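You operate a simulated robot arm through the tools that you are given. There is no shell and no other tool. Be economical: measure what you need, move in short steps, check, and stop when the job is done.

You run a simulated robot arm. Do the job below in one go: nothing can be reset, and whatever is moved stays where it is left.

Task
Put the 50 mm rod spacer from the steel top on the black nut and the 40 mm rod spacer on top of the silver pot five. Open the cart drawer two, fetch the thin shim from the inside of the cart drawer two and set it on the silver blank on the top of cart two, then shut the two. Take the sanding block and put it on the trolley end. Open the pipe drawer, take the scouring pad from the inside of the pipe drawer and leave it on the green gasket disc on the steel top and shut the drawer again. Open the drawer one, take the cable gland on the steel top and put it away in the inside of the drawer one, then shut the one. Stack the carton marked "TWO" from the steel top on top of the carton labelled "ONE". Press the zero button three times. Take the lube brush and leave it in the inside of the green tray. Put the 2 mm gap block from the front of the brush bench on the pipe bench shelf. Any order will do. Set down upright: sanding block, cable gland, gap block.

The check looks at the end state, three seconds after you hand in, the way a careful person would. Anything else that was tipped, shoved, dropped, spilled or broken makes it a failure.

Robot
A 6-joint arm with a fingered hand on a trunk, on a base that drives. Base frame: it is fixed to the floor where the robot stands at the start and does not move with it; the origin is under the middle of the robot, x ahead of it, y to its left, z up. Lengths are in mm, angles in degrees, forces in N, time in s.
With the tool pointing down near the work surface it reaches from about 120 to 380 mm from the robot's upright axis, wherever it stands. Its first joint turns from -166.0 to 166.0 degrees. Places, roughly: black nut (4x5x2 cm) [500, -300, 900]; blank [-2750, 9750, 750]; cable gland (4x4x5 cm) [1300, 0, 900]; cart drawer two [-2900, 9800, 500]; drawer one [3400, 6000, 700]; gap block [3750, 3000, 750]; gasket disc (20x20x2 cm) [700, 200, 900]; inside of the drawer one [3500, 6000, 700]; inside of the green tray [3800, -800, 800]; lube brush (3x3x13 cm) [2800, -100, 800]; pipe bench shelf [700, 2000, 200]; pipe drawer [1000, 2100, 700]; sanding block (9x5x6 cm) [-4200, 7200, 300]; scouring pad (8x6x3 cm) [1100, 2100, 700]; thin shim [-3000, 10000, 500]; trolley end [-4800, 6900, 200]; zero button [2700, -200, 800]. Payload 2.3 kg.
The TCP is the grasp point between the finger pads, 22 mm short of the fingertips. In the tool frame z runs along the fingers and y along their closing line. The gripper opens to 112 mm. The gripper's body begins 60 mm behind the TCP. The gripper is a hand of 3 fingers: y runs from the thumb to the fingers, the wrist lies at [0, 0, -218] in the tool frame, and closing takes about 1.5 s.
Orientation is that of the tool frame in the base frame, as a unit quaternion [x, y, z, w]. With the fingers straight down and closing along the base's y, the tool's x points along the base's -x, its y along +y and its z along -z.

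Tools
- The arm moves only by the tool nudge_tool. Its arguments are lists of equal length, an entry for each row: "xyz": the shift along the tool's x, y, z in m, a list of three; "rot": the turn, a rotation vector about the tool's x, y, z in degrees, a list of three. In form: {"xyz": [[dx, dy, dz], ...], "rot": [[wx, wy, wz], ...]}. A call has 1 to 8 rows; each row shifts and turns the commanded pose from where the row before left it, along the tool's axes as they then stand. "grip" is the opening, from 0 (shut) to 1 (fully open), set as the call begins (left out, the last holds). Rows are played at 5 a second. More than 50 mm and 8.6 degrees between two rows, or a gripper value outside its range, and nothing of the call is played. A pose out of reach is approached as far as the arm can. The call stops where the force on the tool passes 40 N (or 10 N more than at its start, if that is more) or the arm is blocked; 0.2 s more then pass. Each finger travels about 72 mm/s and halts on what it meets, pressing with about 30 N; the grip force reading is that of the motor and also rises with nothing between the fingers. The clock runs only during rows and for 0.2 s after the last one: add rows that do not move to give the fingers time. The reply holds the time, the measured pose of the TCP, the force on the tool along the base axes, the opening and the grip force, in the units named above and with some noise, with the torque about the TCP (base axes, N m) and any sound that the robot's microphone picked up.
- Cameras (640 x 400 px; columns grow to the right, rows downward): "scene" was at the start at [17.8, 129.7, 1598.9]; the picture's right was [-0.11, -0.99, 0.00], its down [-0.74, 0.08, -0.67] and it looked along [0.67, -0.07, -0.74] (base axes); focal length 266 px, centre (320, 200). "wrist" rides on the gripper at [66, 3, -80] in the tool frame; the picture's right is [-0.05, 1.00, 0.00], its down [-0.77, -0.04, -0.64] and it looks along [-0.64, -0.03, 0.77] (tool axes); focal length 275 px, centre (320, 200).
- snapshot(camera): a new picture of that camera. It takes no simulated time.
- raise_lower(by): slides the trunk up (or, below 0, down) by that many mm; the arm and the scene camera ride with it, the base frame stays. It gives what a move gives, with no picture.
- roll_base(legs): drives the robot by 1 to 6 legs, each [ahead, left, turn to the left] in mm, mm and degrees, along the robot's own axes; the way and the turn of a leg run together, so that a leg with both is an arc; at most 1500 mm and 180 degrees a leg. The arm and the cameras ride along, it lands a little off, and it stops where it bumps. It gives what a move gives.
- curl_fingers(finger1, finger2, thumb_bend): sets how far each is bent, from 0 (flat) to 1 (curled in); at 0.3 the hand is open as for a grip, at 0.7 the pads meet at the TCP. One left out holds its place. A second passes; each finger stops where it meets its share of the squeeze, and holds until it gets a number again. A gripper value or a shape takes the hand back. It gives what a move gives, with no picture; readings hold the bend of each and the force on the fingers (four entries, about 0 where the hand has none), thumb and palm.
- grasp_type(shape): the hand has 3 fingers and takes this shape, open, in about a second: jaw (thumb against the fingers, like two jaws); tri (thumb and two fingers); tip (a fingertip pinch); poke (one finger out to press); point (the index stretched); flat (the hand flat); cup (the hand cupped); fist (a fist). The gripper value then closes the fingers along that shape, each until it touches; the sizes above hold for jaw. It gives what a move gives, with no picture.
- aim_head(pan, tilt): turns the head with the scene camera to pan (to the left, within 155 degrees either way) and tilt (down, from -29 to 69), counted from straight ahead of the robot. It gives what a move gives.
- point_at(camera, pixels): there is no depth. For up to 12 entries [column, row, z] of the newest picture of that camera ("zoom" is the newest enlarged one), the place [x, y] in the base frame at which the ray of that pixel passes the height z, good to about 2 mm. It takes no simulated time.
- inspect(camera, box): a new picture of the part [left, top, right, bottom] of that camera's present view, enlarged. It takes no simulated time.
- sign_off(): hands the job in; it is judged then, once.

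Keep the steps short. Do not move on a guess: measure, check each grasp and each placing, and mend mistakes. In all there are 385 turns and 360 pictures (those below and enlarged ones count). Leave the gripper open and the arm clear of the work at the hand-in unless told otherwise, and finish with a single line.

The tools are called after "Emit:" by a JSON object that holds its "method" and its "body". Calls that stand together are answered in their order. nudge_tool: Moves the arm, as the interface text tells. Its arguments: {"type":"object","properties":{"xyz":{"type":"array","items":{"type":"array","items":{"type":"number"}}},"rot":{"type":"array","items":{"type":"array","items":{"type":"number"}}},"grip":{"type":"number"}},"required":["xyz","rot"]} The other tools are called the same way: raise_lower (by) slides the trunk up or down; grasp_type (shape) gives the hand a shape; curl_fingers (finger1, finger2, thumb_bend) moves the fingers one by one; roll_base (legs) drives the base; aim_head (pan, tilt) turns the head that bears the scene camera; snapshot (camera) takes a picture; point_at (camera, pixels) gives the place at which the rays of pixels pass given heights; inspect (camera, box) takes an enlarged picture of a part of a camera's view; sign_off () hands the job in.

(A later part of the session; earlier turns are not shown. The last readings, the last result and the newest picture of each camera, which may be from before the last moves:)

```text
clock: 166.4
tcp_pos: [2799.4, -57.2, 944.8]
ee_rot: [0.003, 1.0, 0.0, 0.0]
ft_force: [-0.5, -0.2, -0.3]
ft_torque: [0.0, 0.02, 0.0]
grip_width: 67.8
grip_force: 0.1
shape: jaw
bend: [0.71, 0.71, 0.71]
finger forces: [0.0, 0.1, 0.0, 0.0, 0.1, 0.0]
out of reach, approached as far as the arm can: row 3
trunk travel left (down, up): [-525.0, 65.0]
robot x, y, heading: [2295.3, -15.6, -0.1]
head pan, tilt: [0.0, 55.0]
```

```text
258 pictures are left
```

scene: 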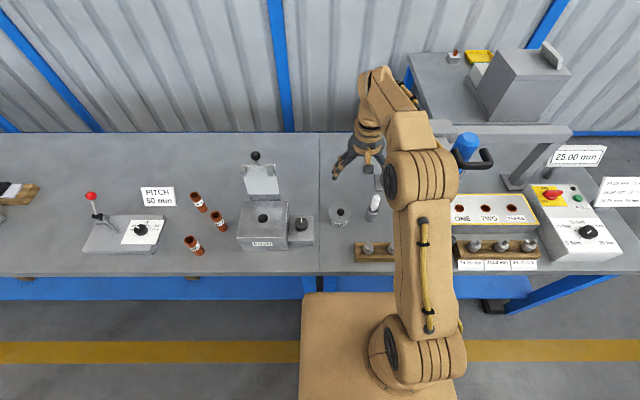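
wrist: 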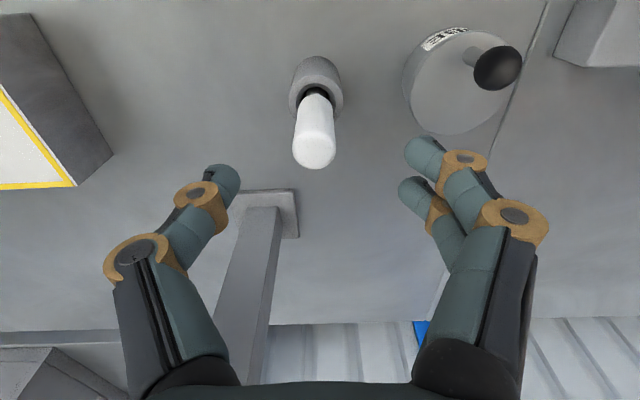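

Near. Lower to 865 with the last 7 mm ahead and -3 mm in y.

Emit:
{"method": "nudge_tool", "body": {"xyz": [[0, -0.003, 0.02], [-0.004, 0, 0.02], [-0.003, 0, 0.02], [0, 0, 0.02], [0, 0, 0]], "rot": [[0, 0, 0], [0, 0, 0], [0, 0, 0], [0, 0, 0], [0, 0, 0]]}}

Emit:
{"method": "snapshot", "body": {"camera": "wrist"}}

Emit:
{"method": "inspect", "body": {"camera": "scene", "box": [320, 140, 440, 240]}}

```text
clock: 167.6
tcp_pos: [2790.5, -54.8, 865.2]
ee_rot: [0.004, 1.0, 0.001, 0.002]
ft_force: [-0.1, -0.7, -0.1]
ft_torque: [-0.03, 0.0, -0.03]
grip_width: 67.7
grip_force: 0.1
shape: jaw
bend: [0.71, 0.71, 0.71]
finger forces: [0.0, 0.1, 0.0, 0.0, 0.1, 0.0]
out of reach, approached as far as the arm can: row 2, 3
trunk travel left (down, up): [-525.0, 65.0]
robot x, y, heading: [2296.9, -18.2, -0.3]
head pan, tilt: [0.0, 55.0]
```

```text
257 pictures are left
```

wrist: 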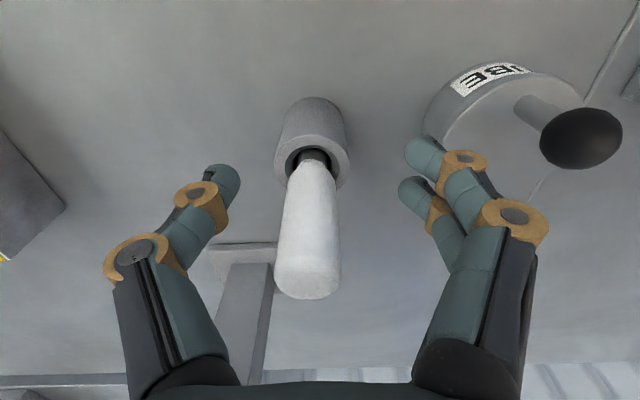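

```text
4.00 times, centred on (380, 190) of scene
```

zoom: 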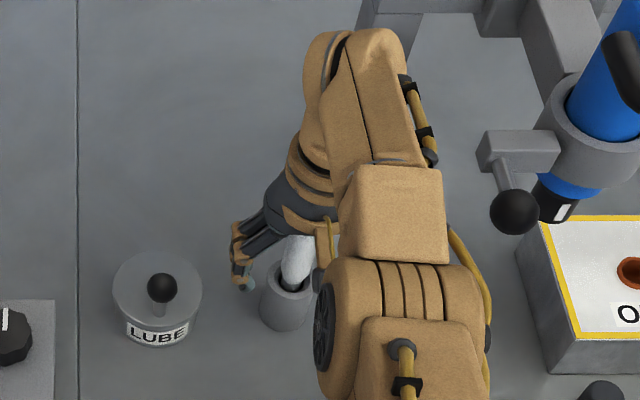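

The reach shrinks lower down. I raise the hand 60, lower the trunk 70, then reach forward.

Emit:
{"method": "nudge_tool", "body": {"xyz": [[0, 0, -0.04], [0, 0, -0.04]], "rot": [[0, 0, 0], [0, 0, 0]]}}

Emit:
{"method": "raise_lower", "body": {"by": -60}}

Emit:
{"method": "nudge_tool", "body": {"xyz": [[-0.005, -0.003, 0], [-0.005, -0.001, 0], [-0.005, 0, 0], [0, 0, 0]], "rot": [[0, 0, 0], [0, 0, 0], [0, 0, 0], [0, 0, 0]]}}

Emit:
{"method": "snapshot", "body": {"camera": "wrist"}}

```text
clock: 168.2
tcp_pos: [2794.3, -55.2, 946.7]
ee_rot: [0.003, 1.0, 0.0, 0.0]
ft_force: [1.6, -0.9, 0.2]
ft_torque: [0.05, -0.01, 0.01]
grip_width: 67.9
grip_force: 0.0
shape: jaw
bend: [0.71, 0.71, 0.71]
finger forces: [0.0, 0.1, 0.0, 0.1, 0.1, 0.0]
out of reach, approached as far as the arm can: row 2
trunk travel left (down, up): [-525.0, 65.0]
robot x, y, heading: [2299.9, -13.9, -0.1]
head pan, tilt: [0.0, 55.0]
```

```text
clock: 169.2
tcp_pos: [2794.2, -55.5, 885.8]
ee_rot: [0.004, 1.0, 0.0, 0.0]
ft_force: [-0.3, 0.1, 0.5]
ft_torque: [-0.01, -0.01, 0.0]
grip_width: 67.7
grip_force: 0.0
shape: jaw
bend: [0.71, 0.71, 0.71]
finger forces: [0.1, 0.0, 0.1, 0.1, 0.1, 0.0]
trunk travel left (down, up): [-465.0, 125.0]
robot x, y, heading: [2299.8, -13.8, -0.1]
head pan, tilt: [0.0, 55.0]
```

```text
clock: 170.2
tcp_pos: [2797.9, -58.3, 884.8]
ee_rot: [0.003, 1.0, 0.0, 0.0]
ft_force: [0.0, -0.6, 0.0]
ft_torque: [-0.01, 0.0, 0.03]
grip_width: 67.6
grip_force: 0.1
shape: jaw
bend: [0.71, 0.71, 0.71]
finger forces: [0.0, 0.0, 0.1, 0.0, 0.1, 0.0]
out of reach, approached as far as the arm can: row 1, 2, 3
trunk travel left (down, up): [-465.0, 125.0]
robot x, y, heading: [2302.1, -16.6, -0.3]
head pan, tilt: [0.0, 55.0]
```

```text
255 pictures are left
```

wrist: 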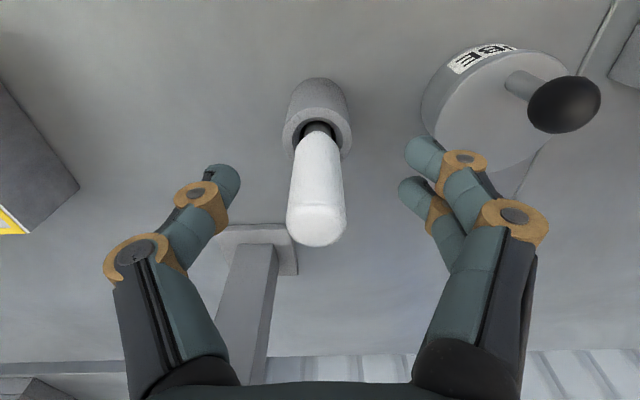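

8 mm short. Roll ahead 10 mm.

Emit:
{"method": "roll_base", "body": {"legs": [[10, 0, 0]]}}

Emit:
{"method": "snapshot", "body": {"camera": "wrist"}}

Emit:
{"method": "point_at", "body": {"camera": "wrist", "pixels": [[318, 220, 893], [317, 130, 815]]}}

```text
clock: 170.9
tcp_pos: [2808.0, -58.4, 886.1]
ee_rot: [0.003, 1.0, 0.0, 0.0]
ft_force: [0.1, -0.1, -0.6]
ft_torque: [0.0, -0.01, 0.04]
grip_width: 67.7
grip_force: 0.0
shape: jaw
bend: [0.71, 0.71, 0.71]
finger forces: [0.1, 0.1, 0.1, 0.0, 0.0, 0.0]
trunk travel left (down, up): [-465.0, 125.0]
robot x, y, heading: [2304.0, -14.9, -0.3]
head pan, tilt: [0.0, 55.0]
```

```text
254 pictures are left
```

wrist: 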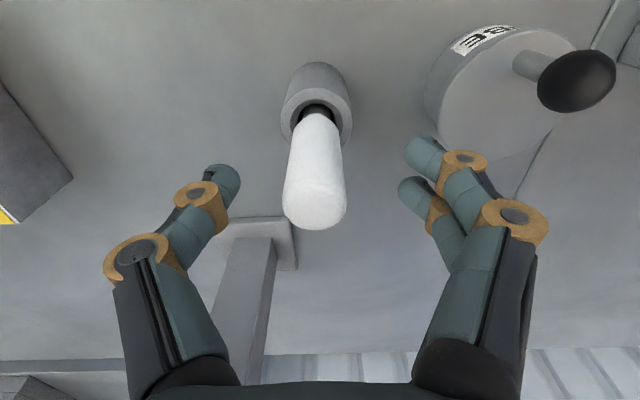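

```text
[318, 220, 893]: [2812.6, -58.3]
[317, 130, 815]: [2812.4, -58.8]
```

Aligned. Lower the trunk 18 mm and close.

Emit:
{"method": "raise_lower", "body": {"by": -18}}

Emit:
{"method": "nudge_tool", "body": {"xyz": [[0, 0, 0], [0, 0, 0], [0, 0, 0], [0, 0, 0], [0, 0, 0], [0, 0, 0], [0, 0, 0]], "rot": [[0, 0, 0], [0, 0, 0], [0, 0, 0], [0, 0, 0], [0, 0, 0], [0, 0, 0], [0, 0, 0]], "grip": 0}}

Emit:
{"method": "snapshot", "body": {"camera": "wrist"}}

```text
clock: 171.6
tcp_pos: [2807.0, -58.0, 869.4]
ee_rot: [0.003, 1.0, 0.0, -0.001]
ft_force: [1.3, -0.7, 0.2]
ft_torque: [0.04, 0.03, -0.03]
grip_width: 67.6
grip_force: 0.1
shape: jaw
bend: [0.71, 0.71, 0.71]
finger forces: [0.0, 0.1, 0.0, 0.1, 0.1, 0.0]
trunk travel left (down, up): [-447.0, 143.0]
robot x, y, heading: [2305.8, -14.1, -0.1]
head pan, tilt: [0.0, 55.0]
```

```text
clock: 173.2
tcp_pos: [2807.1, -58.0, 868.1]
ee_rot: [0.004, 1.0, 0.0, -0.001]
ft_force: [0.6, 0.1, -0.3]
ft_torque: [0.01, 0.01, 0.0]
grip_width: 14.3
grip_force: 29.7
shape: jaw
bend: [0.72, 0.73, 0.7]
finger forces: [13.1, 15.9, 0.0, 0.1, 25.0, 0.0]
trunk travel left (down, up): [-447.0, 143.0]
robot x, y, heading: [2304.6, -14.9, -0.1]
head pan, tilt: [0.0, 55.0]
```

```text
253 pictures are left
```

wrist: 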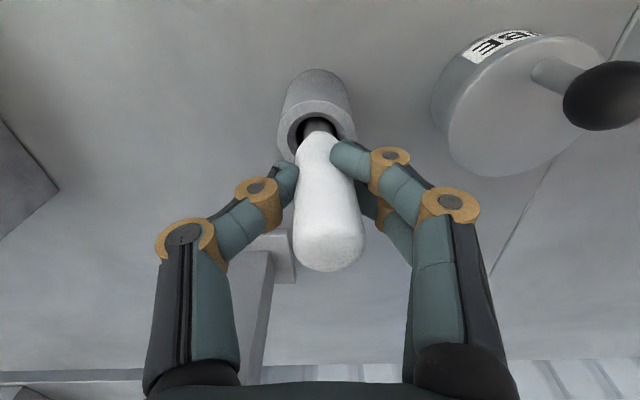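

Gripped. Lift straight up with the trunk by 130 mm.

Emit:
{"method": "raise_lower", "body": {"by": 130}}

Emit:
{"method": "snapshot", "body": {"camera": "wrist"}}

```text
clock: 174.7
tcp_pos: [2806.3, -58.2, 997.9]
ee_rot: [0.003, 1.0, 0.0, -0.001]
ft_force: [0.4, 0.7, -1.0]
ft_torque: [0.01, 0.01, -0.05]
grip_width: 14.4
grip_force: 30.4
shape: jaw
bend: [0.72, 0.73, 0.7]
finger forces: [13.1, 16.0, 0.0, 0.1, 24.9, 0.0]
trunk travel left (down, up): [-577.0, 13.0]
robot x, y, heading: [2309.7, -14.8, -0.3]
head pan, tilt: [0.0, 55.0]
```

```text
252 pictures are left
```

wrist: 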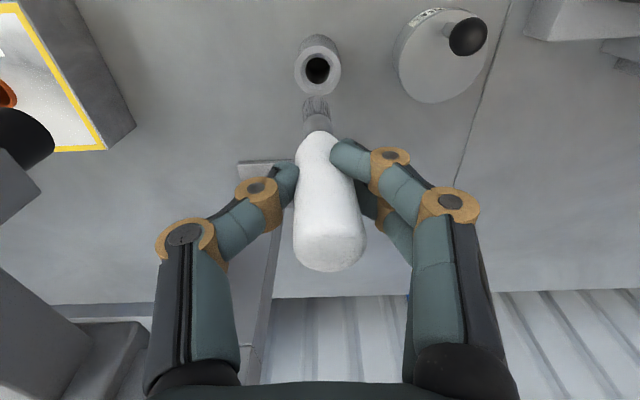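

Brush free of the cup. Back away 450 mm and look right-ahead for the green tray.

Emit:
{"method": "roll_base", "body": {"legs": [[-450, 0, 0], [0, -700, 0]]}}

Emit:
{"method": "aim_head", "body": {"pan": -10, "tilt": 30}}

Emit:
{"method": "snapshot", "body": {"camera": "scene"}}

```text
clock: 180.9
tcp_pos: [2351.3, -750.1, 998.0]
ee_rot: [0.005, 1.0, 0.0, 0.0]
ft_force: [0.1, 0.2, -0.4]
ft_torque: [0.0, -0.01, 0.01]
grip_width: 14.2
grip_force: 30.5
shape: jaw
bend: [0.72, 0.73, 0.7]
finger forces: [13.1, 16.0, 0.0, 0.0, 25.0, 0.0]
trunk travel left (down, up): [-577.0, 13.0]
robot x, y, heading: [1852.8, -703.9, -0.4]
head pan, tilt: [0.0, 55.0]
```

```text
clock: 181.8
tcp_pos: [2350.9, -749.1, 997.1]
ee_rot: [0.005, 1.0, -0.001, -0.001]
ft_force: [0.0, -0.4, -1.1]
ft_torque: [-0.02, -0.01, 0.02]
grip_width: 14.3
grip_force: 29.9
shape: jaw
bend: [0.72, 0.73, 0.7]
finger forces: [13.1, 16.1, 0.0, 0.0, 24.9, 0.1]
trunk travel left (down, up): [-577.0, 13.0]
robot x, y, heading: [1846.9, -704.7, -0.4]
head pan, tilt: [-10.0, 30.0]
```

```text
251 pictures are left
```

scene: 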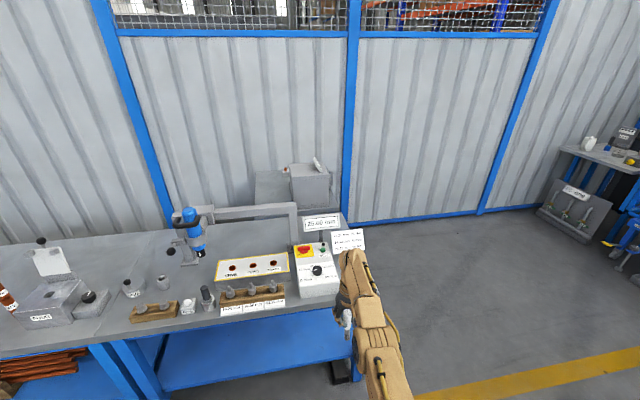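

Emit:
{"method": "point_at", "body": {"camera": "scene", "pixels": [[352, 224, 0], [480, 213, 0], [290, 205, 800], [335, 205, 800], [270, 195, 800], [255, 200, 800]]}}

Emit:
{"method": "inspect", "body": {"camera": "scene", "box": [220, 140, 380, 260]}}

Emit:
{"method": "inspect", "body": {"camera": "scene", "box": [520, 110, 640, 280]}}

```text
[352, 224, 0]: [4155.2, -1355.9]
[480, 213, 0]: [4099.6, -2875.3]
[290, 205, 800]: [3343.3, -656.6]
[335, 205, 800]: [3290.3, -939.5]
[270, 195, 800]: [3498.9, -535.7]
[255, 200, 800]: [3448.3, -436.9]
```

```text
3.33 times, centred on (300, 200) of scene
```

zoom: 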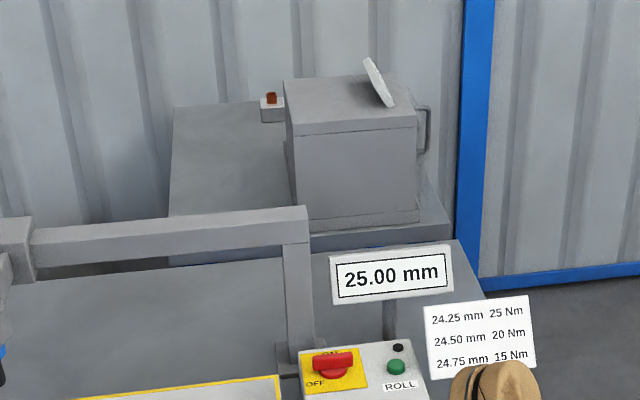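

```text
2.35 times, centred on (580, 195) of scene
```

zoom: 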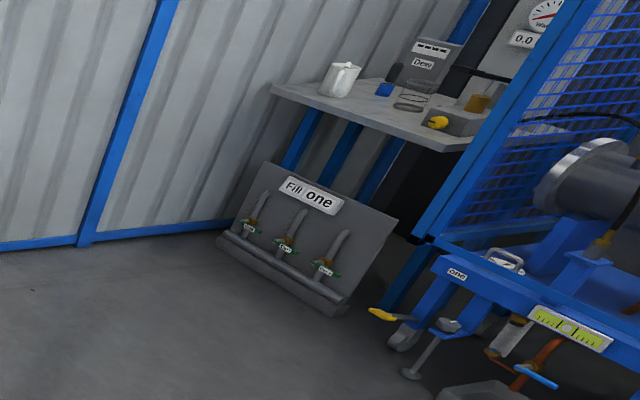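

The wall is at x≈4150; another bench with a grey machine lies behind this one. I retract the arm and drive to the right end to look behind it.

Emit:
{"method": "nudge_tool", "body": {"xyz": [[0.045, 0, -0.02], [0.045, 0, -0.02], [0.045, 0, -0.02], [0.045, 0, 0]], "rot": [[0, 0, 0], [0, 0, 0], [0, 0, 0], [0, 0, 0]]}}

Emit:
{"method": "roll_base", "body": {"legs": [[0, -800, 0], [1300, 0, 0]]}}

Emit:
{"method": "aim_head", "body": {"pan": 45, "tilt": 35}}

Emit:
{"method": "snapshot", "body": {"camera": "scene"}}

```text
clock: 182.8
tcp_pos: [2344.6, -759.1, 1040.9]
ee_rot: [0.005, 1.0, 0.0, -0.001]
ft_force: [-0.1, 0.3, -0.8]
ft_torque: [0.01, 0.01, 0.03]
grip_width: 14.1
grip_force: 29.8
shape: jaw
bend: [0.72, 0.73, 0.7]
finger forces: [14.1, 17.5, 0.1, 0.0, 24.7, 0.0]
out of reach, approached as far as the arm can: row 1, 2, 3, 4
trunk travel left (down, up): [-577.0, 13.0]
robot x, y, heading: [1849.4, -702.3, -0.7]
head pan, tilt: [-10.0, 30.0]
```

```text
clock: 193.2
tcp_pos: [3639.0, -1560.6, 1041.3]
ee_rot: [0.002, 1.0, 0.0, -0.002]
ft_force: [0.4, 0.3, -0.1]
ft_torque: [0.01, 0.0, 0.03]
grip_width: 13.8
grip_force: 30.0
shape: jaw
bend: [0.72, 0.73, 0.7]
finger forces: [14.0, 17.4, 0.0, 0.0, 24.7, 0.1]
trunk travel left (down, up): [-577.0, 13.0]
robot x, y, heading: [3141.9, -1508.8, 0.1]
head pan, tilt: [-10.0, 30.0]
```

```text
clock: 194.4
tcp_pos: [3638.9, -1561.2, 1042.2]
ee_rot: [0.002, 1.0, 0.0, -0.002]
ft_force: [0.2, 1.0, 0.2]
ft_torque: [-0.02, 0.01, 0.01]
grip_width: 14.2
grip_force: 29.8
shape: jaw
bend: [0.72, 0.73, 0.7]
finger forces: [14.1, 17.5, 0.0, 0.0, 24.6, 0.0]
trunk travel left (down, up): [-577.0, 13.0]
robot x, y, heading: [3135.1, -1511.2, -0.2]
head pan, tilt: [45.0, 35.0]
```

```text
248 pictures are left
```

scene: 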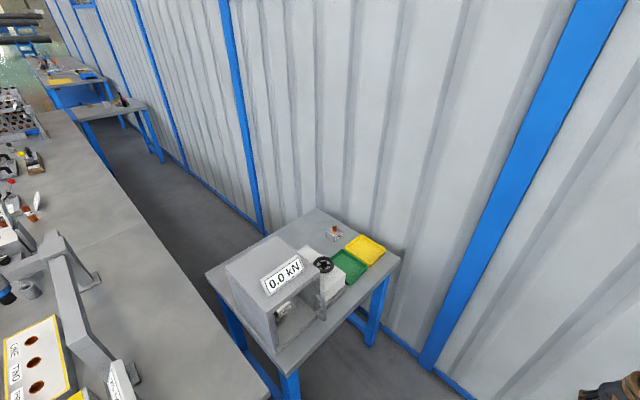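

The green tray is on the small bench beyond, at (348,265). Measure.

Emit:
{"method": "inspect", "body": {"camera": "scene", "box": [230, 210, 420, 360]}}

Emit:
{"method": "point_at", "body": {"camera": "scene", "pixels": [[347, 265, 780], [348, 268, 800], [402, 256, 780], [280, 375, 780], [205, 275, 780], [320, 208, 780], [385, 290, 300], [300, 398, 300]]}}

Emit:
{"method": "nudge_tool", "body": {"xyz": [[0.04, 0, 0], [0.04, 0, 0], [0.04, 0, 0], [0.04, 0, 0], [0.04, 0, 0], [0, 0, 0]], "rot": [[0, 0, 0], [0, 0, 0], [0, 0, 0], [0, 0, 0], [0, 0, 0], [0, 0, 0]]}}

```text
2.67 times, centred on (325, 285) of scene
```

zoom: 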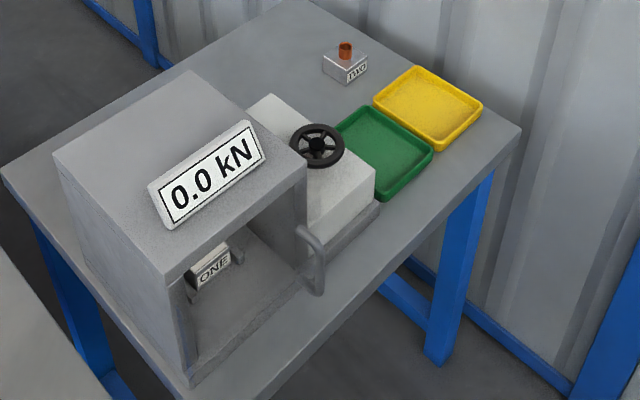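

```text
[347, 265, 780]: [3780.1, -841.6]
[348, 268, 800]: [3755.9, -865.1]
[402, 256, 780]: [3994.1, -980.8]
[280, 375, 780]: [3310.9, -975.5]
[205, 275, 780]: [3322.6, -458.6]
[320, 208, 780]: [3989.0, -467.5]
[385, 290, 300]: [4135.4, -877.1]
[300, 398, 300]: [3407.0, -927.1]
```

```text
clock: 195.8
tcp_pos: [3639.4, -1561.4, 1041.5]
ee_rot: [0.002, 1.0, 0.001, -0.002]
ft_force: [0.0, 0.0, -0.1]
ft_torque: [0.0, 0.0, 0.03]
grip_width: 14.0
grip_force: 29.7
shape: jaw
bend: [0.72, 0.73, 0.7]
finger forces: [14.0, 17.5, 0.0, 0.1, 24.7, 0.0]
out of reach, approached as far as the arm can: row 1, 2, 3, 4, 5
trunk travel left (down, up): [-577.0, 13.0]
robot x, y, heading: [3144.6, -1515.0, 0.1]
head pan, tilt: [45.0, 35.0]
```

The arm seems stuck near its straight stretch. Try single small moves to free it.

Emit:
{"method": "nudge_tool", "body": {"xyz": [[0.02, 0, 0.04], [0.02, 0, 0.02], [0, 0, 0]], "rot": [[0, 0, 0], [0, 0, 0], [0, 0, 0]]}}

```text
clock: 196.6
tcp_pos: [3639.6, -1566.4, 979.2]
ee_rot: [0.002, 1.0, -0.001, -0.002]
ft_force: [0.1, -0.3, -0.9]
ft_torque: [0.0, 0.03, -0.02]
grip_width: 13.5
grip_force: 30.1
shape: jaw
bend: [0.72, 0.73, 0.7]
finger forces: [14.2, 18.0, 0.0, 0.0, 24.6, 0.1]
out of reach, approached as far as the arm can: row 1, 2
trunk travel left (down, up): [-577.0, 13.0]
robot x, y, heading: [3139.9, -1512.1, 0.1]
head pan, tilt: [45.0, 35.0]
```

Emit:
{"method": "nudge_tool", "body": {"xyz": [[0, 0.04, 0], [0, 0.04, 0], [0, 0, 0]], "rot": [[0, 0, 0], [0, 0, 0], [0, 0, 0]]}}

Emit:
{"method": "nudge_tool", "body": {"xyz": [[0.03, 0, 0], [0.03, 0, 0], [0.03, 0, 0], [0, 0, 0]], "rot": [[0, 0, 0], [0, 0, 0], [0, 0, 0], [0, 0, 0]]}}

Emit:
{"method": "aim_head", "body": {"pan": 0, "tilt": 50}}

Emit:
{"method": "snapshot", "body": {"camera": "scene"}}

```text
clock: 197.4
tcp_pos: [3641.9, -1487.0, 979.9]
ee_rot: [0.002, 1.0, 0.0, -0.002]
ft_force: [0.4, 0.0, -0.7]
ft_torque: [-0.01, 0.0, 0.03]
grip_width: 13.9
grip_force: 29.9
shape: jaw
bend: [0.72, 0.73, 0.7]
finger forces: [13.7, 18.0, 0.0, 0.0, 24.7, 0.0]
out of reach, approached as far as the arm can: row 1
trunk travel left (down, up): [-577.0, 13.0]
robot x, y, heading: [3142.5, -1511.0, 0.1]
head pan, tilt: [45.0, 35.0]
```

```text
clock: 198.4
tcp_pos: [3643.2, -1487.4, 979.2]
ee_rot: [0.001, 1.0, 0.0, -0.002]
ft_force: [0.4, 0.0, -1.3]
ft_torque: [0.01, -0.01, 0.04]
grip_width: 13.7
grip_force: 30.0
shape: jaw
bend: [0.72, 0.73, 0.7]
finger forces: [13.8, 18.1, 0.0, 0.1, 24.6, 0.0]
out of reach, approached as far as the arm can: row 1, 2, 3
trunk travel left (down, up): [-577.0, 13.0]
robot x, y, heading: [3146.0, -1506.6, 0.2]
head pan, tilt: [45.0, 35.0]
```

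```text
clock: 199.5
tcp_pos: [3642.5, -1486.4, 978.9]
ee_rot: [0.001, 1.0, 0.0, -0.002]
ft_force: [0.1, 0.3, -0.6]
ft_torque: [0.01, 0.01, 0.0]
grip_width: 13.7
grip_force: 30.3
shape: jaw
bend: [0.72, 0.73, 0.7]
finger forces: [13.9, 18.2, 0.0, 0.0, 24.7, 0.0]
trunk travel left (down, up): [-577.0, 13.0]
robot x, y, heading: [3145.8, -1508.1, -0.3]
head pan, tilt: [0.0, 50.0]
```

```text
246 pictures are left
```

scene: 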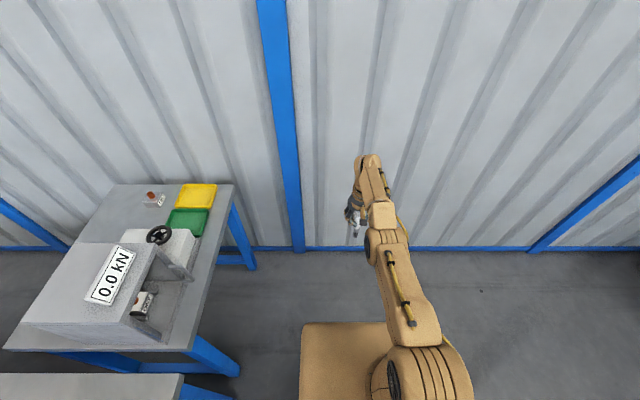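

Still stretched. Try a longer pull back in one call.

Emit:
{"method": "nudge_tool", "body": {"xyz": [[0.045, 0, 0], [0.045, 0, 0], [0.045, 0, 0], [0.045, 0, 0], [0.045, 0, 0], [0.045, 0, 0]], "rot": [[0, 0, 0], [0, 0, 0], [0, 0, 0], [0, 0, 0], [0, 0, 0], [0, 0, 0]]}}

```text
clock: 200.9
tcp_pos: [3642.4, -1486.8, 978.6]
ee_rot: [0.002, 1.0, 0.0, -0.001]
ft_force: [-0.2, -0.8, -1.6]
ft_torque: [0.04, 0.0, 0.01]
grip_width: 14.0
grip_force: 29.8
shape: jaw
bend: [0.72, 0.73, 0.7]
finger forces: [13.9, 18.0, 0.1, 0.1, 24.7, 0.0]
out of reach, approached as far as the arm can: row 1, 2, 3, 4, 5, 6
trunk travel left (down, up): [-577.0, 13.0]
robot x, y, heading: [3145.4, -1508.1, -0.1]
head pan, tilt: [0.0, 50.0]
```

The IK is caught at the straight elbow. I tilt the hand a little to bend the chain.

Emit:
{"method": "nudge_tool", "body": {"xyz": [[0, 0, 0], [0, 0, 0]], "rot": [[0, 6, 0], [0, 0, 0]]}}

Emit:
{"method": "nudge_tool", "body": {"xyz": [[0, 0, 0], [0, 0, 0]], "rot": [[0, -6, 0], [0, 0, 0]]}}

Emit:
{"method": "nudge_tool", "body": {"xyz": [[0, 0, 0], [0, 0, 0]], "rot": [[0, -6, 0], [0, 0, 0]]}}

```text
clock: 201.5
tcp_pos: [3618.8, -1478.5, 980.7]
ee_rot: [0.0, 0.998, -0.001, -0.055]
ft_force: [0.7, -0.3, -0.2]
ft_torque: [0.01, 0.0, 0.04]
grip_width: 13.4
grip_force: 29.7
shape: jaw
bend: [0.72, 0.73, 0.7]
finger forces: [13.7, 18.4, 0.0, 0.1, 24.6, 0.0]
out of reach, approached as far as the arm can: row 1
trunk travel left (down, up): [-577.0, 13.0]
robot x, y, heading: [3147.0, -1510.4, -0.2]
head pan, tilt: [0.0, 50.0]
```

```text
clock: 202.1
tcp_pos: [3641.2, -1476.4, 980.2]
ee_rot: [0.001, 1.0, 0.0, -0.001]
ft_force: [-0.1, 0.0, -0.1]
ft_torque: [0.04, -0.02, 0.0]
grip_width: 13.2
grip_force: 29.8
shape: jaw
bend: [0.73, 0.73, 0.7]
finger forces: [13.6, 18.3, 0.1, 0.1, 24.5, 0.0]
out of reach, approached as far as the arm can: row 1
trunk travel left (down, up): [-577.0, 13.0]
robot x, y, heading: [3144.0, -1512.4, -0.1]
head pan, tilt: [0.0, 50.0]
```

```text
clock: 202.7
tcp_pos: [3663.8, -1475.8, 978.7]
ee_rot: [0.0, 0.999, 0.0, 0.051]
ft_force: [-0.2, 0.1, 0.2]
ft_torque: [0.02, 0.03, -0.01]
grip_width: 13.3
grip_force: 29.2
shape: jaw
bend: [0.73, 0.72, 0.7]
finger forces: [13.3, 18.3, 0.0, 0.0, 24.6, 0.0]
out of reach, approached as far as the arm can: row 1
trunk travel left (down, up): [-577.0, 13.0]
robot x, y, heading: [3144.7, -1511.2, 0.0]
head pan, tilt: [0.0, 50.0]
```

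Perhaps the elbow slipped slightly past straight. I push outward, go down, then pull in.

Emit:
{"method": "nudge_tool", "body": {"xyz": [[0, 0, 0], [-0.03, 0, 0], [-0.03, 0, 0], [0, 0, 0.045], [0, 0, 0.045], [0, 0, 0]], "rot": [[0, 6, 0], [0, 0, 0], [0, 0, 0], [0, 0, 0], [0, 0, 0], [0, 0, 0]]}}

Emit:
{"method": "nudge_tool", "body": {"xyz": [[0.02, 0, 0.02], [0.03, 0, 0], [0.03, 0, 0], [0, 0, 0]], "rot": [[0, 0, 0], [0, 0, 0], [0, 0, 0], [0, 0, 0]]}}

Emit:
{"method": "snapshot", "body": {"camera": "scene"}}

```text
clock: 204.1
tcp_pos: [3630.2, -1475.7, 895.5]
ee_rot: [0.001, 1.0, 0.001, -0.002]
ft_force: [0.2, 0.3, 0.1]
ft_torque: [0.03, -0.02, 0.01]
grip_width: 13.0
grip_force: 30.0
shape: jaw
bend: [0.73, 0.72, 0.7]
finger forces: [11.8, 18.4, 0.1, 0.0, 24.3, 0.1]
out of reach, approached as far as the arm can: row 1, 2, 3, 4, 5
trunk travel left (down, up): [-577.0, 13.0]
robot x, y, heading: [3139.3, -1510.1, 0.1]
head pan, tilt: [0.0, 50.0]
```

```text
clock: 205.1
tcp_pos: [3550.6, -1475.5, 876.9]
ee_rot: [0.002, 1.0, 0.0, -0.001]
ft_force: [-0.3, -0.2, 0.1]
ft_torque: [-0.02, 0.06, 0.0]
grip_width: 12.7
grip_force: 29.9
shape: jaw
bend: [0.73, 0.72, 0.7]
finger forces: [11.2, 18.5, 0.1, 0.1, 24.3, 0.0]
trunk travel left (down, up): [-577.0, 13.0]
robot x, y, heading: [3141.2, -1508.2, -0.2]
head pan, tilt: [0.0, 50.0]
```

```text
245 pictures are left
```

scene: 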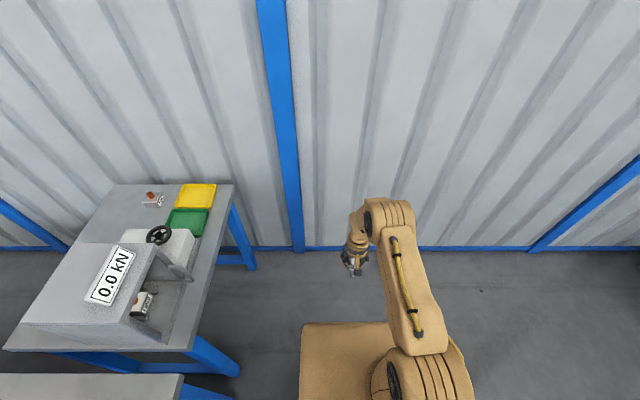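

Freed. Check the brush in the hand (grip width fell slightly).

Emit:
{"method": "nudge_tool", "body": {"xyz": [[0.03, 0, -0.04], [0.03, 0, -0.04], [0, 0, -0.04], [0, 0, 0]], "rot": [[0, 0, 0], [0, 0, 0], [0, 0, 0], [0, 0, 0]]}}

Emit:
{"method": "snapshot", "body": {"camera": "wrist"}}

Emit:
{"method": "point_at", "body": {"camera": "scene", "pixels": [[188, 221, 790], [235, 184, 780], [193, 350, 780], [158, 235, 860], [177, 208, 780], [213, 209, 780]]}}

```text
clock: 206.1
tcp_pos: [3489.8, -1474.4, 997.7]
ee_rot: [0.002, 1.0, -0.001, -0.001]
ft_force: [-0.8, 0.8, -0.5]
ft_torque: [0.01, 0.01, 0.01]
grip_width: 12.7
grip_force: 29.8
shape: jaw
bend: [0.74, 0.72, 0.71]
finger forces: [10.3, 18.5, 0.0, 0.0, 24.2, 0.0]
trunk travel left (down, up): [-577.0, 13.0]
robot x, y, heading: [3144.6, -1512.9, -0.0]
head pan, tilt: [0.0, 50.0]
```

```text
244 pictures are left
```

wrist: 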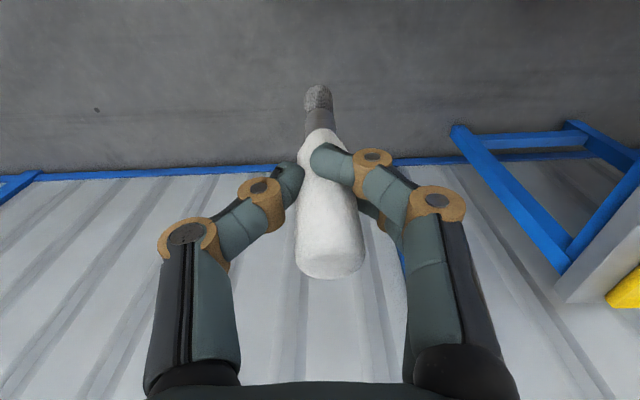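

```text
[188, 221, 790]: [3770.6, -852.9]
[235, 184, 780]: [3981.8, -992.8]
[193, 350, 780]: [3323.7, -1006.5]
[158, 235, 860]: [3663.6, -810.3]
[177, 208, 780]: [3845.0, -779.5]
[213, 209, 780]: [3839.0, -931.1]
```

Brush hangs vertically, bristles down. The tray is about (3780,-852). Turn to face +y beside that bench and approach it.

Emit:
{"method": "roll_base", "body": {"legs": [[0, 0, 90], [0, -610, 0], [150, 0, 0]]}}

Emit:
{"method": "snapshot", "body": {"camera": "scene"}}

Emit:
{"method": "snapshot", "body": {"camera": "wrist"}}

```text
clock: 214.3
tcp_pos: [3727.7, -1020.1, 995.6]
ee_rot: [-0.701, 0.713, -0.001, -0.002]
ft_force: [-0.2, 0.3, -0.8]
ft_torque: [-0.01, 0.02, 0.0]
grip_width: 12.5
grip_force: 29.6
shape: jaw
bend: [0.74, 0.72, 0.71]
finger forces: [8.9, 18.4, 0.1, 0.0, 24.1, 0.1]
trunk travel left (down, up): [-577.0, 13.0]
robot x, y, heading: [3757.7, -1370.2, 89.1]
head pan, tilt: [0.0, 50.0]
```

```text
243 pictures are left
```

scene: 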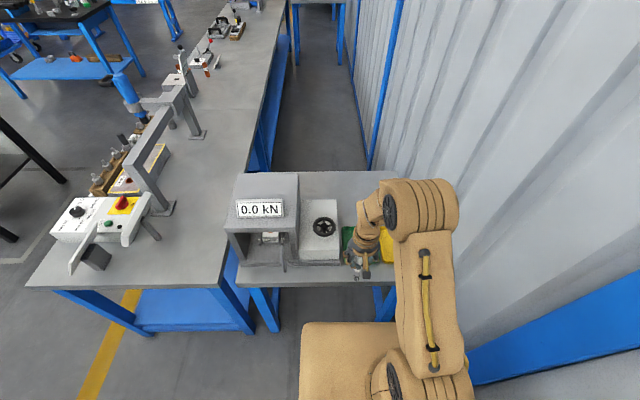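

```text
242 pictures are left
```

wrist: 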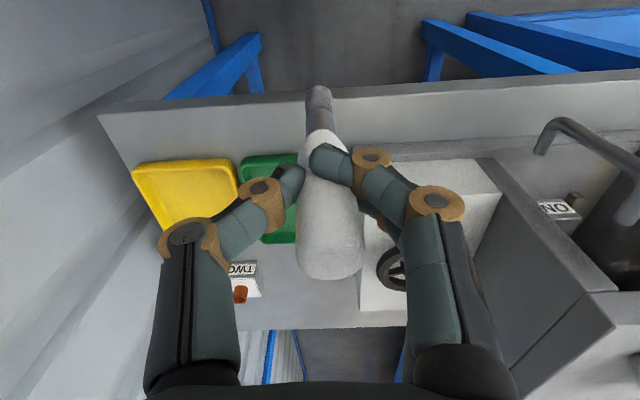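

Emit:
{"method": "point_at", "body": {"camera": "wrist", "pixels": [[242, 157, 795], [262, 243, 795], [134, 168, 795], [229, 159, 795], [320, 88, 780], [360, 170, 850]]}}

Emit:
{"method": "inspect", "body": {"camera": "wrist", "box": [120, 60, 400, 260]}}

```text
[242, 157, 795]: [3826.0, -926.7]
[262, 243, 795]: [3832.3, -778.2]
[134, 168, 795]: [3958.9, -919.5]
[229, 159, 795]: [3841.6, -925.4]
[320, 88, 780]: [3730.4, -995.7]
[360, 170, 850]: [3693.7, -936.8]
```

```text
2.00 times, centred on (260, 160) of wrist
```

zoom: 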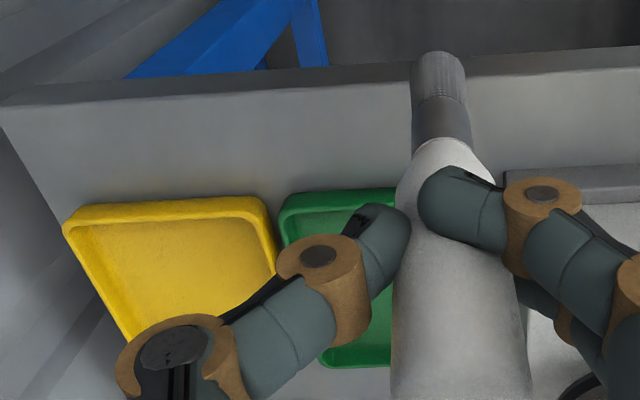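

Tray spans x 3711–3829, y -927…-778. I will lay the brush in diagonally: yaw the hand 25° left, tilt 50° outward, then lower.

Emit:
{"method": "nudge_tool", "body": {"xyz": [[0, 0, 0], [0, 0, 0], [0, 0, 0], [0, 0, 0], [0, 0, 0], [0, 0, 0], [0, 0, 0]], "rot": [[0, 0, -8.3], [0, 0, -8.3], [0, 0, -8.3], [0, -8.4, 0], [0, -8.4, 0], [0, -8.4, 0], [0, 0, 0]]}}

Emit:
{"method": "nudge_tool", "body": {"xyz": [[0, 0, 0], [0, 0, 0], [0, 0, 0], [0, 0, 0]], "rot": [[0, -8.4, 0], [0, -8.4, 0], [0, -8.4, 0], [0, 0, 0]]}}

Emit:
{"method": "snapshot", "body": {"camera": "scene"}}

Emit:
{"method": "snapshot", "body": {"camera": "wrist"}}

```text
clock: 215.9
tcp_pos: [3711.9, -986.1, 1049.6]
ee_rot: [0.819, -0.534, -0.174, -0.114]
ft_force: [-0.5, 0.2, -0.3]
ft_torque: [-0.01, -0.03, -0.02]
grip_width: 11.4
grip_force: 30.2
shape: jaw
bend: [0.76, 0.71, 0.72]
finger forces: [5.8, 19.8, 0.0, 0.0, 22.9, 0.0]
out of reach, approached as far as the arm can: row 5, 6
trunk travel left (down, up): [-577.0, 13.0]
robot x, y, heading: [3757.0, -1365.7, 89.2]
head pan, tilt: [0.0, 50.0]
```

```text
clock: 216.9
tcp_pos: [3661.5, -941.0, 1205.1]
ee_rot: [0.761, -0.497, -0.35, -0.228]
ft_force: [-0.3, 0.2, 0.5]
ft_torque: [-0.04, -0.03, 0.0]
grip_width: 11.6
grip_force: 30.2
shape: jaw
bend: [0.76, 0.71, 0.72]
finger forces: [0.0, 19.8, 0.0, 0.1, 23.2, 0.1]
out of reach, approached as far as the arm can: row 1, 2, 3
trunk travel left (down, up): [-577.0, 13.0]
robot x, y, heading: [3754.8, -1366.6, 89.4]
head pan, tilt: [0.0, 50.0]
```

```text
240 pictures are left
```

scene: 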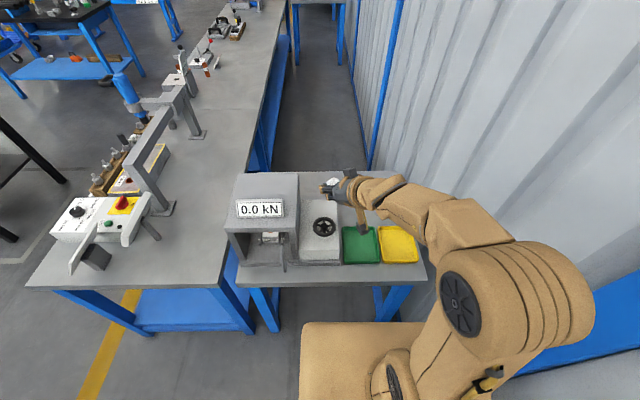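

```text
239 pictures are left
```

wrist: 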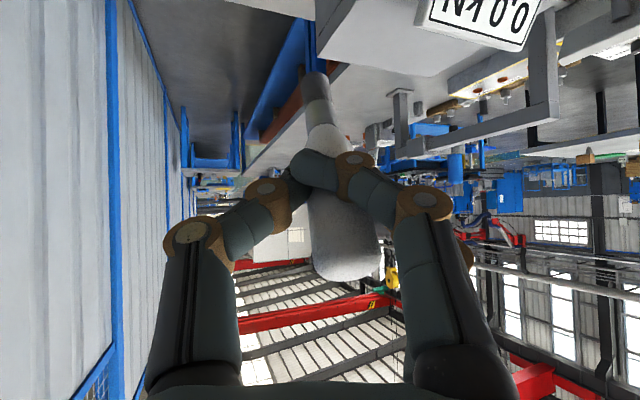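

The hand is tilted but rose. Now shift sideways over the tray (+x), then descend in part.

Emit:
{"method": "nudge_tool", "body": {"xyz": [[0, -0.045, 0], [0, -0.045, 0], [0, -0.045, 0], [0.03, 0, 0.029], [0.03, 0, 0.029], [0.03, 0, 0.029], [0, 0, 0]], "rot": [[0, 0, 0], [0, 0, 0], [0, 0, 0], [0, 0, 0], [0, 0, 0], [0, 0, 0], [0, 0, 0]]}}

Emit:
{"method": "snapshot", "body": {"camera": "scene"}}

```text
clock: 218.6
tcp_pos: [3720.0, -820.5, 1184.8]
ee_rot: [0.759, -0.496, -0.353, -0.229]
ft_force: [-0.2, -0.4, -1.4]
ft_torque: [-0.02, 0.03, -0.01]
grip_width: 11.4
grip_force: 30.4
shape: jaw
bend: [0.76, 0.71, 0.72]
finger forces: [0.1, 19.7, 0.1, 0.0, 23.6, 0.0]
out of reach, approached as far as the arm can: row 1, 2, 3, 4, 5, 6
trunk travel left (down, up): [-577.0, 13.0]
robot x, y, heading: [3759.8, -1368.2, 89.1]
head pan, tilt: [0.0, 50.0]
```

```text
238 pictures are left
```

scene: 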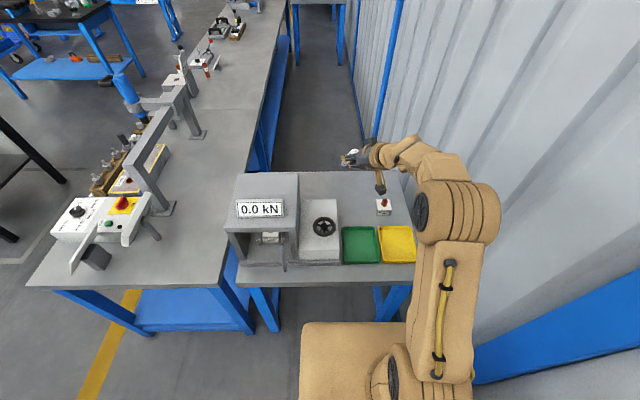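

Out of reach with this posture. Try straight down in small rows to see if it comes free.

Emit:
{"method": "nudge_tool", "body": {"xyz": [[0.03, 0, 0.026], [0.03, 0, 0.026], [0.03, 0, 0.026], [0.03, 0, 0.026], [0, 0, 0]], "rot": [[0, 0, 0], [0, 0, 0], [0, 0, 0], [0, 0, 0], [0, 0, 0]]}}

```text
clock: 219.8
tcp_pos: [3695.1, -745.7, 1078.3]
ee_rot: [0.759, -0.495, -0.355, -0.231]
ft_force: [-0.2, -0.5, -0.3]
ft_torque: [-0.02, 0.01, -0.01]
grip_width: 11.6
grip_force: 30.4
shape: jaw
bend: [0.76, 0.71, 0.72]
finger forces: [0.0, 20.0, 0.0, 0.0, 23.8, 0.1]
out of reach, approached as far as the arm can: row 1, 2, 3, 4
trunk travel left (down, up): [-577.0, 13.0]
robot x, y, heading: [3753.1, -1368.2, 89.4]
head pan, tilt: [0.0, 50.0]
```

A wrist limit keeps tilted poses far out. I return the hand to vertical and will instead let the brush pivot in the pinch by touching down and drawing back.

Emit:
{"method": "nudge_tool", "body": {"xyz": [[0, 0, -0.02], [0, 0, 0], [0, 0, 0], [0, 0, 0], [0, 0, 0], [0, 0, 0], [0, 0, 0]], "rot": [[0, 8.4, 0], [0, 8.4, 0], [0, 8.4, 0], [0, 8.4, 0], [0, 8.4, 0], [0, 8.2, 0], [0, 0, 0]]}}

Emit:
{"method": "snapshot", "body": {"camera": "wrist"}}

Emit:
{"method": "snapshot", "body": {"camera": "scene"}}

```text
clock: 221.3
tcp_pos: [3709.4, -873.2, 1076.2]
ee_rot: [0.838, -0.545, -0.001, 0.001]
ft_force: [-0.7, -0.7, 0.4]
ft_torque: [0.01, -0.02, -0.03]
grip_width: 10.9
grip_force: 30.6
shape: jaw
bend: [0.76, 0.71, 0.72]
finger forces: [0.0, 19.4, 0.1, 0.1, 23.8, 0.0]
out of reach, approached as far as the arm can: row 3, 4, 5, 6
trunk travel left (down, up): [-577.0, 13.0]
robot x, y, heading: [3756.0, -1371.3, 89.3]
head pan, tilt: [0.0, 50.0]
```

```text
237 pictures are left
```

wrist: 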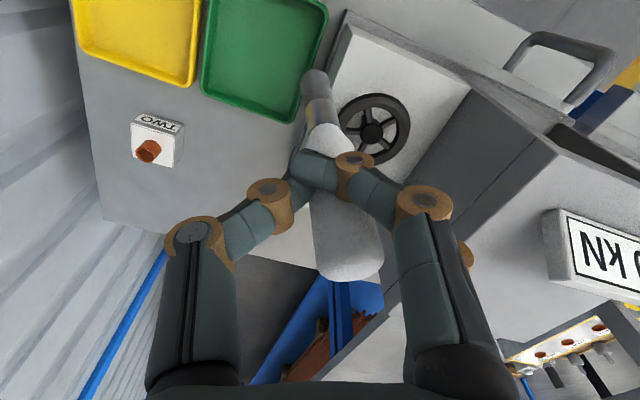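

```text
236 pictures are left
```

scene: 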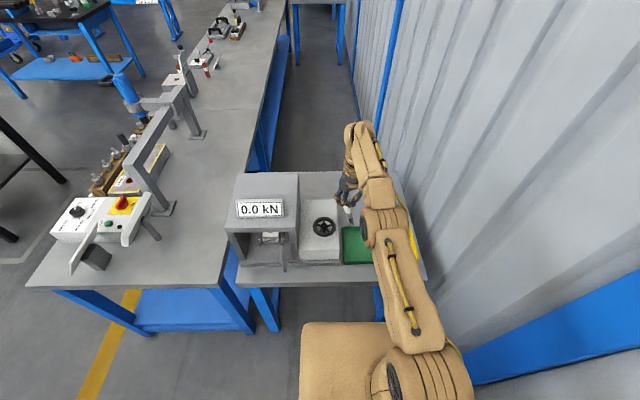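

Vertical again, brush in a pinch. Free the elbow (out, down, in) carefully above the machine.

Emit:
{"method": "nudge_tool", "body": {"xyz": [[0, -0.03, 0], [-0.02, 0, 0], [0, 0, 0.03], [0, 0, 0.03], [0.03, 0, 0.01], [0.03, 0, 0], [0.03, 0, 0], [0, 0, 0]], "rot": [[0, 0, 0], [0, 0, 0], [0, 0, 0], [0, 0, 0], [0, 0, 0], [0, 0, 0], [0, 0, 0], [0, 0, 0]]}}

Emit:
{"method": "snapshot", "body": {"camera": "scene"}}

```text
clock: 223.2
tcp_pos: [3757.1, -866.9, 1001.5]
ee_rot: [0.838, -0.545, 0.0, 0.001]
ft_force: [0.4, 1.3, -0.3]
ft_torque: [-0.03, -0.01, 0.01]
grip_width: 11.3
grip_force: 29.6
shape: jaw
bend: [0.76, 0.71, 0.72]
finger forces: [0.0, 19.3, 0.2, 0.0, 23.9, 0.0]
out of reach, approached as far as the arm can: row 1, 2, 5, 6, 7
trunk travel left (down, up): [-577.0, 13.0]
robot x, y, heading: [3755.1, -1369.6, 89.0]
head pan, tilt: [0.0, 50.0]
```

```text
235 pictures are left
```

scene: 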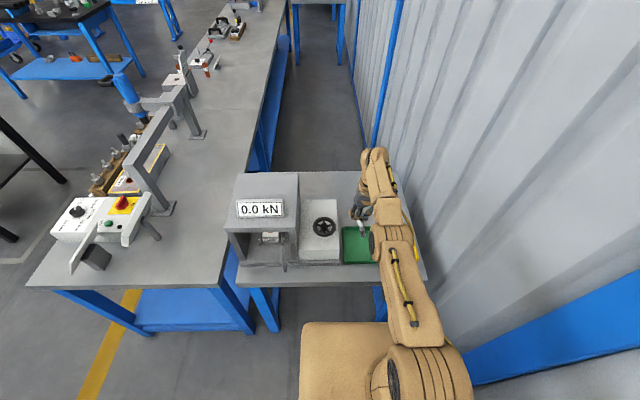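

Above the tray now. Lower 70 mm straight and look.

Emit:
{"method": "nudge_tool", "body": {"xyz": [[0, 0, 0.025], [0, 0, 0.025], [0, 0, 0.02], [0, 0, 0]], "rot": [[0, 0, 0], [0, 0, 0], [0, 0, 0], [0, 0, 0]]}}

Emit:
{"method": "snapshot", "body": {"camera": "wrist"}}

Emit:
{"method": "inspect", "body": {"camera": "scene", "box": [280, 170, 440, 290]}}

```text
clock: 224.2
tcp_pos: [3755.8, -870.2, 931.7]
ee_rot: [0.838, -0.545, -0.001, 0.0]
ft_force: [0.2, 0.2, -0.4]
ft_torque: [0.02, -0.03, 0.0]
grip_width: 11.1
grip_force: 30.5
shape: jaw
bend: [0.76, 0.71, 0.72]
finger forces: [0.0, 19.4, 0.0, 0.0, 24.0, 0.1]
trunk travel left (down, up): [-577.0, 13.0]
robot x, y, heading: [3756.5, -1367.6, 89.3]
head pan, tilt: [0.0, 50.0]
```

```text
234 pictures are left
```

wrist: 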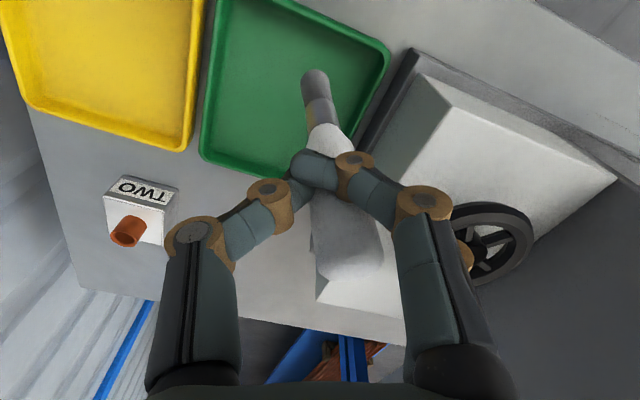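

```text
3.33 times, centred on (360, 230) of scene
```

zoom: 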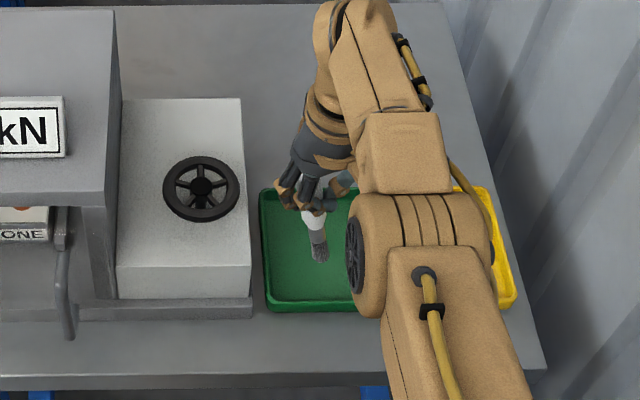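

The bristle end already leans back toward me. I'll drive 80 mm closer so the arm is not stretched, then place the bristle end near side and lay the handle forward.

Emit:
{"method": "nudge_tool", "body": {"xyz": [[0.03, -0.01, 0], [0.03, -0.01, 0], [0.03, 0, 0], [0.02, 0, 0], [0, 0, 0]], "rot": [[0, 0, 0], [0, 0, 0], [0, 0, 0], [0, 0, 0], [0, 0, 0]]}}

Emit:
{"method": "roll_base", "body": {"legs": [[80, 0, 0]]}}

Emit:
{"method": "snapshot", "body": {"camera": "wrist"}}

Emit:
{"method": "inspect", "body": {"camera": "scene", "box": [280, 180, 440, 300]}}

```text
clock: 225.3
tcp_pos: [3810.8, -880.2, 910.2]
ee_rot: [0.838, -0.546, 0.0, 0.001]
ft_force: [0.3, -0.5, -1.1]
ft_torque: [-0.03, 0.01, 0.03]
grip_width: 11.3
grip_force: 30.0
shape: jaw
bend: [0.76, 0.71, 0.72]
finger forces: [0.0, 19.5, 0.1, 0.0, 24.0, 0.1]
out of reach, approached as far as the arm can: row 1, 2, 3, 4
trunk travel left (down, up): [-577.0, 13.0]
robot x, y, heading: [3758.6, -1366.8, 89.1]
head pan, tilt: [0.0, 50.0]
```

```text
clock: 226.4
tcp_pos: [3811.6, -799.5, 910.3]
ee_rot: [0.839, -0.545, 0.0, 0.001]
ft_force: [-0.3, -0.5, -0.9]
ft_torque: [-0.01, 0.02, 0.0]
grip_width: 11.0
grip_force: 29.9
shape: jaw
bend: [0.76, 0.71, 0.72]
finger forces: [0.1, 19.6, 0.0, 0.0, 23.9, 0.0]
trunk travel left (down, up): [-577.0, 13.0]
robot x, y, heading: [3755.5, -1289.1, 89.1]
head pan, tilt: [0.0, 50.0]
```

```text
232 pictures are left
```

wrist: 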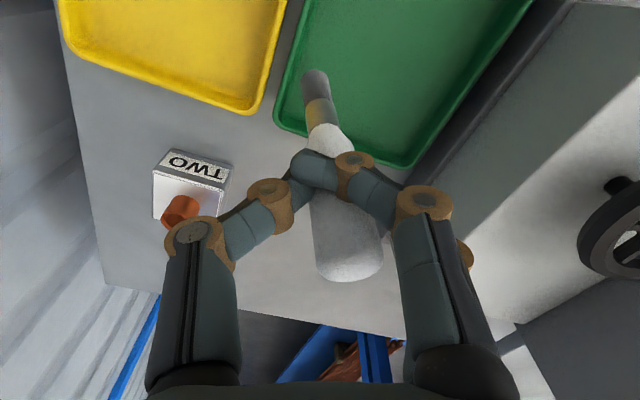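

```text
3.33 times, centred on (360, 240) of scene
```

zoom: 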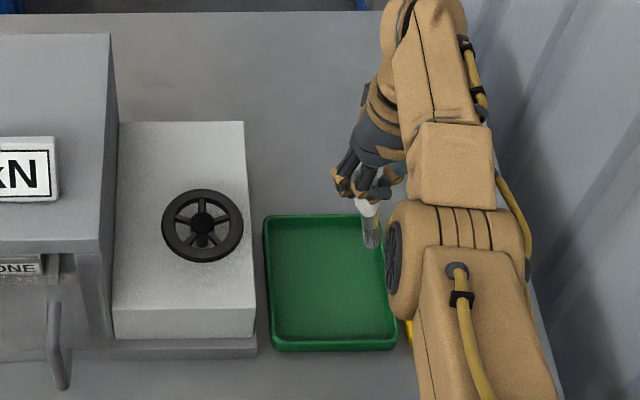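

The elbow is straight again; freeing it needs a lower hand. Back off the bench 260, free it there.

Emit:
{"method": "roll_base", "body": {"legs": [[-300, 0, 0]]}}

Emit:
{"method": "nudge_tool", "body": {"xyz": [[-0.03, 0, 0], [0, 0, 0.04], [0, 0, 0.04], [0.02, 0, 0.02], [0.03, 0, 0], [0.03, 0, 0], [0.03, 0, 0], [0, 0, 0]], "rot": [[0, 0, 0], [0, 0, 0], [0, 0, 0], [0, 0, 0], [0, 0, 0], [0, 0, 0], [0, 0, 0], [0, 0, 0]]}}

```text
clock: 228.4
tcp_pos: [3809.7, -1099.0, 909.6]
ee_rot: [0.838, -0.546, 0.0, 0.001]
ft_force: [0.5, -0.5, -0.7]
ft_torque: [0.0, 0.0, 0.02]
grip_width: 11.3
grip_force: 30.2
shape: jaw
bend: [0.76, 0.71, 0.72]
finger forces: [0.0, 19.6, 0.1, 0.0, 24.1, 0.1]
trunk travel left (down, up): [-577.0, 13.0]
robot x, y, heading: [3756.5, -1586.5, 88.9]
head pan, tilt: [0.0, 50.0]
```

```text
clock: 230.2
tcp_pos: [3842.3, -1217.9, 821.7]
ee_rot: [0.837, -0.547, 0.0, 0.0]
ft_force: [0.0, 0.0, -0.6]
ft_torque: [-0.02, 0.01, 0.01]
grip_width: 11.2
grip_force: 30.0
shape: jaw
bend: [0.76, 0.71, 0.72]
finger forces: [0.0, 19.6, 0.0, 0.0, 24.3, 0.1]
out of reach, approached as far as the arm can: row 1, 2, 3, 4
trunk travel left (down, up): [-577.0, 13.0]
robot x, y, heading: [3756.9, -1588.1, 89.0]
head pan, tilt: [0.0, 50.0]
```

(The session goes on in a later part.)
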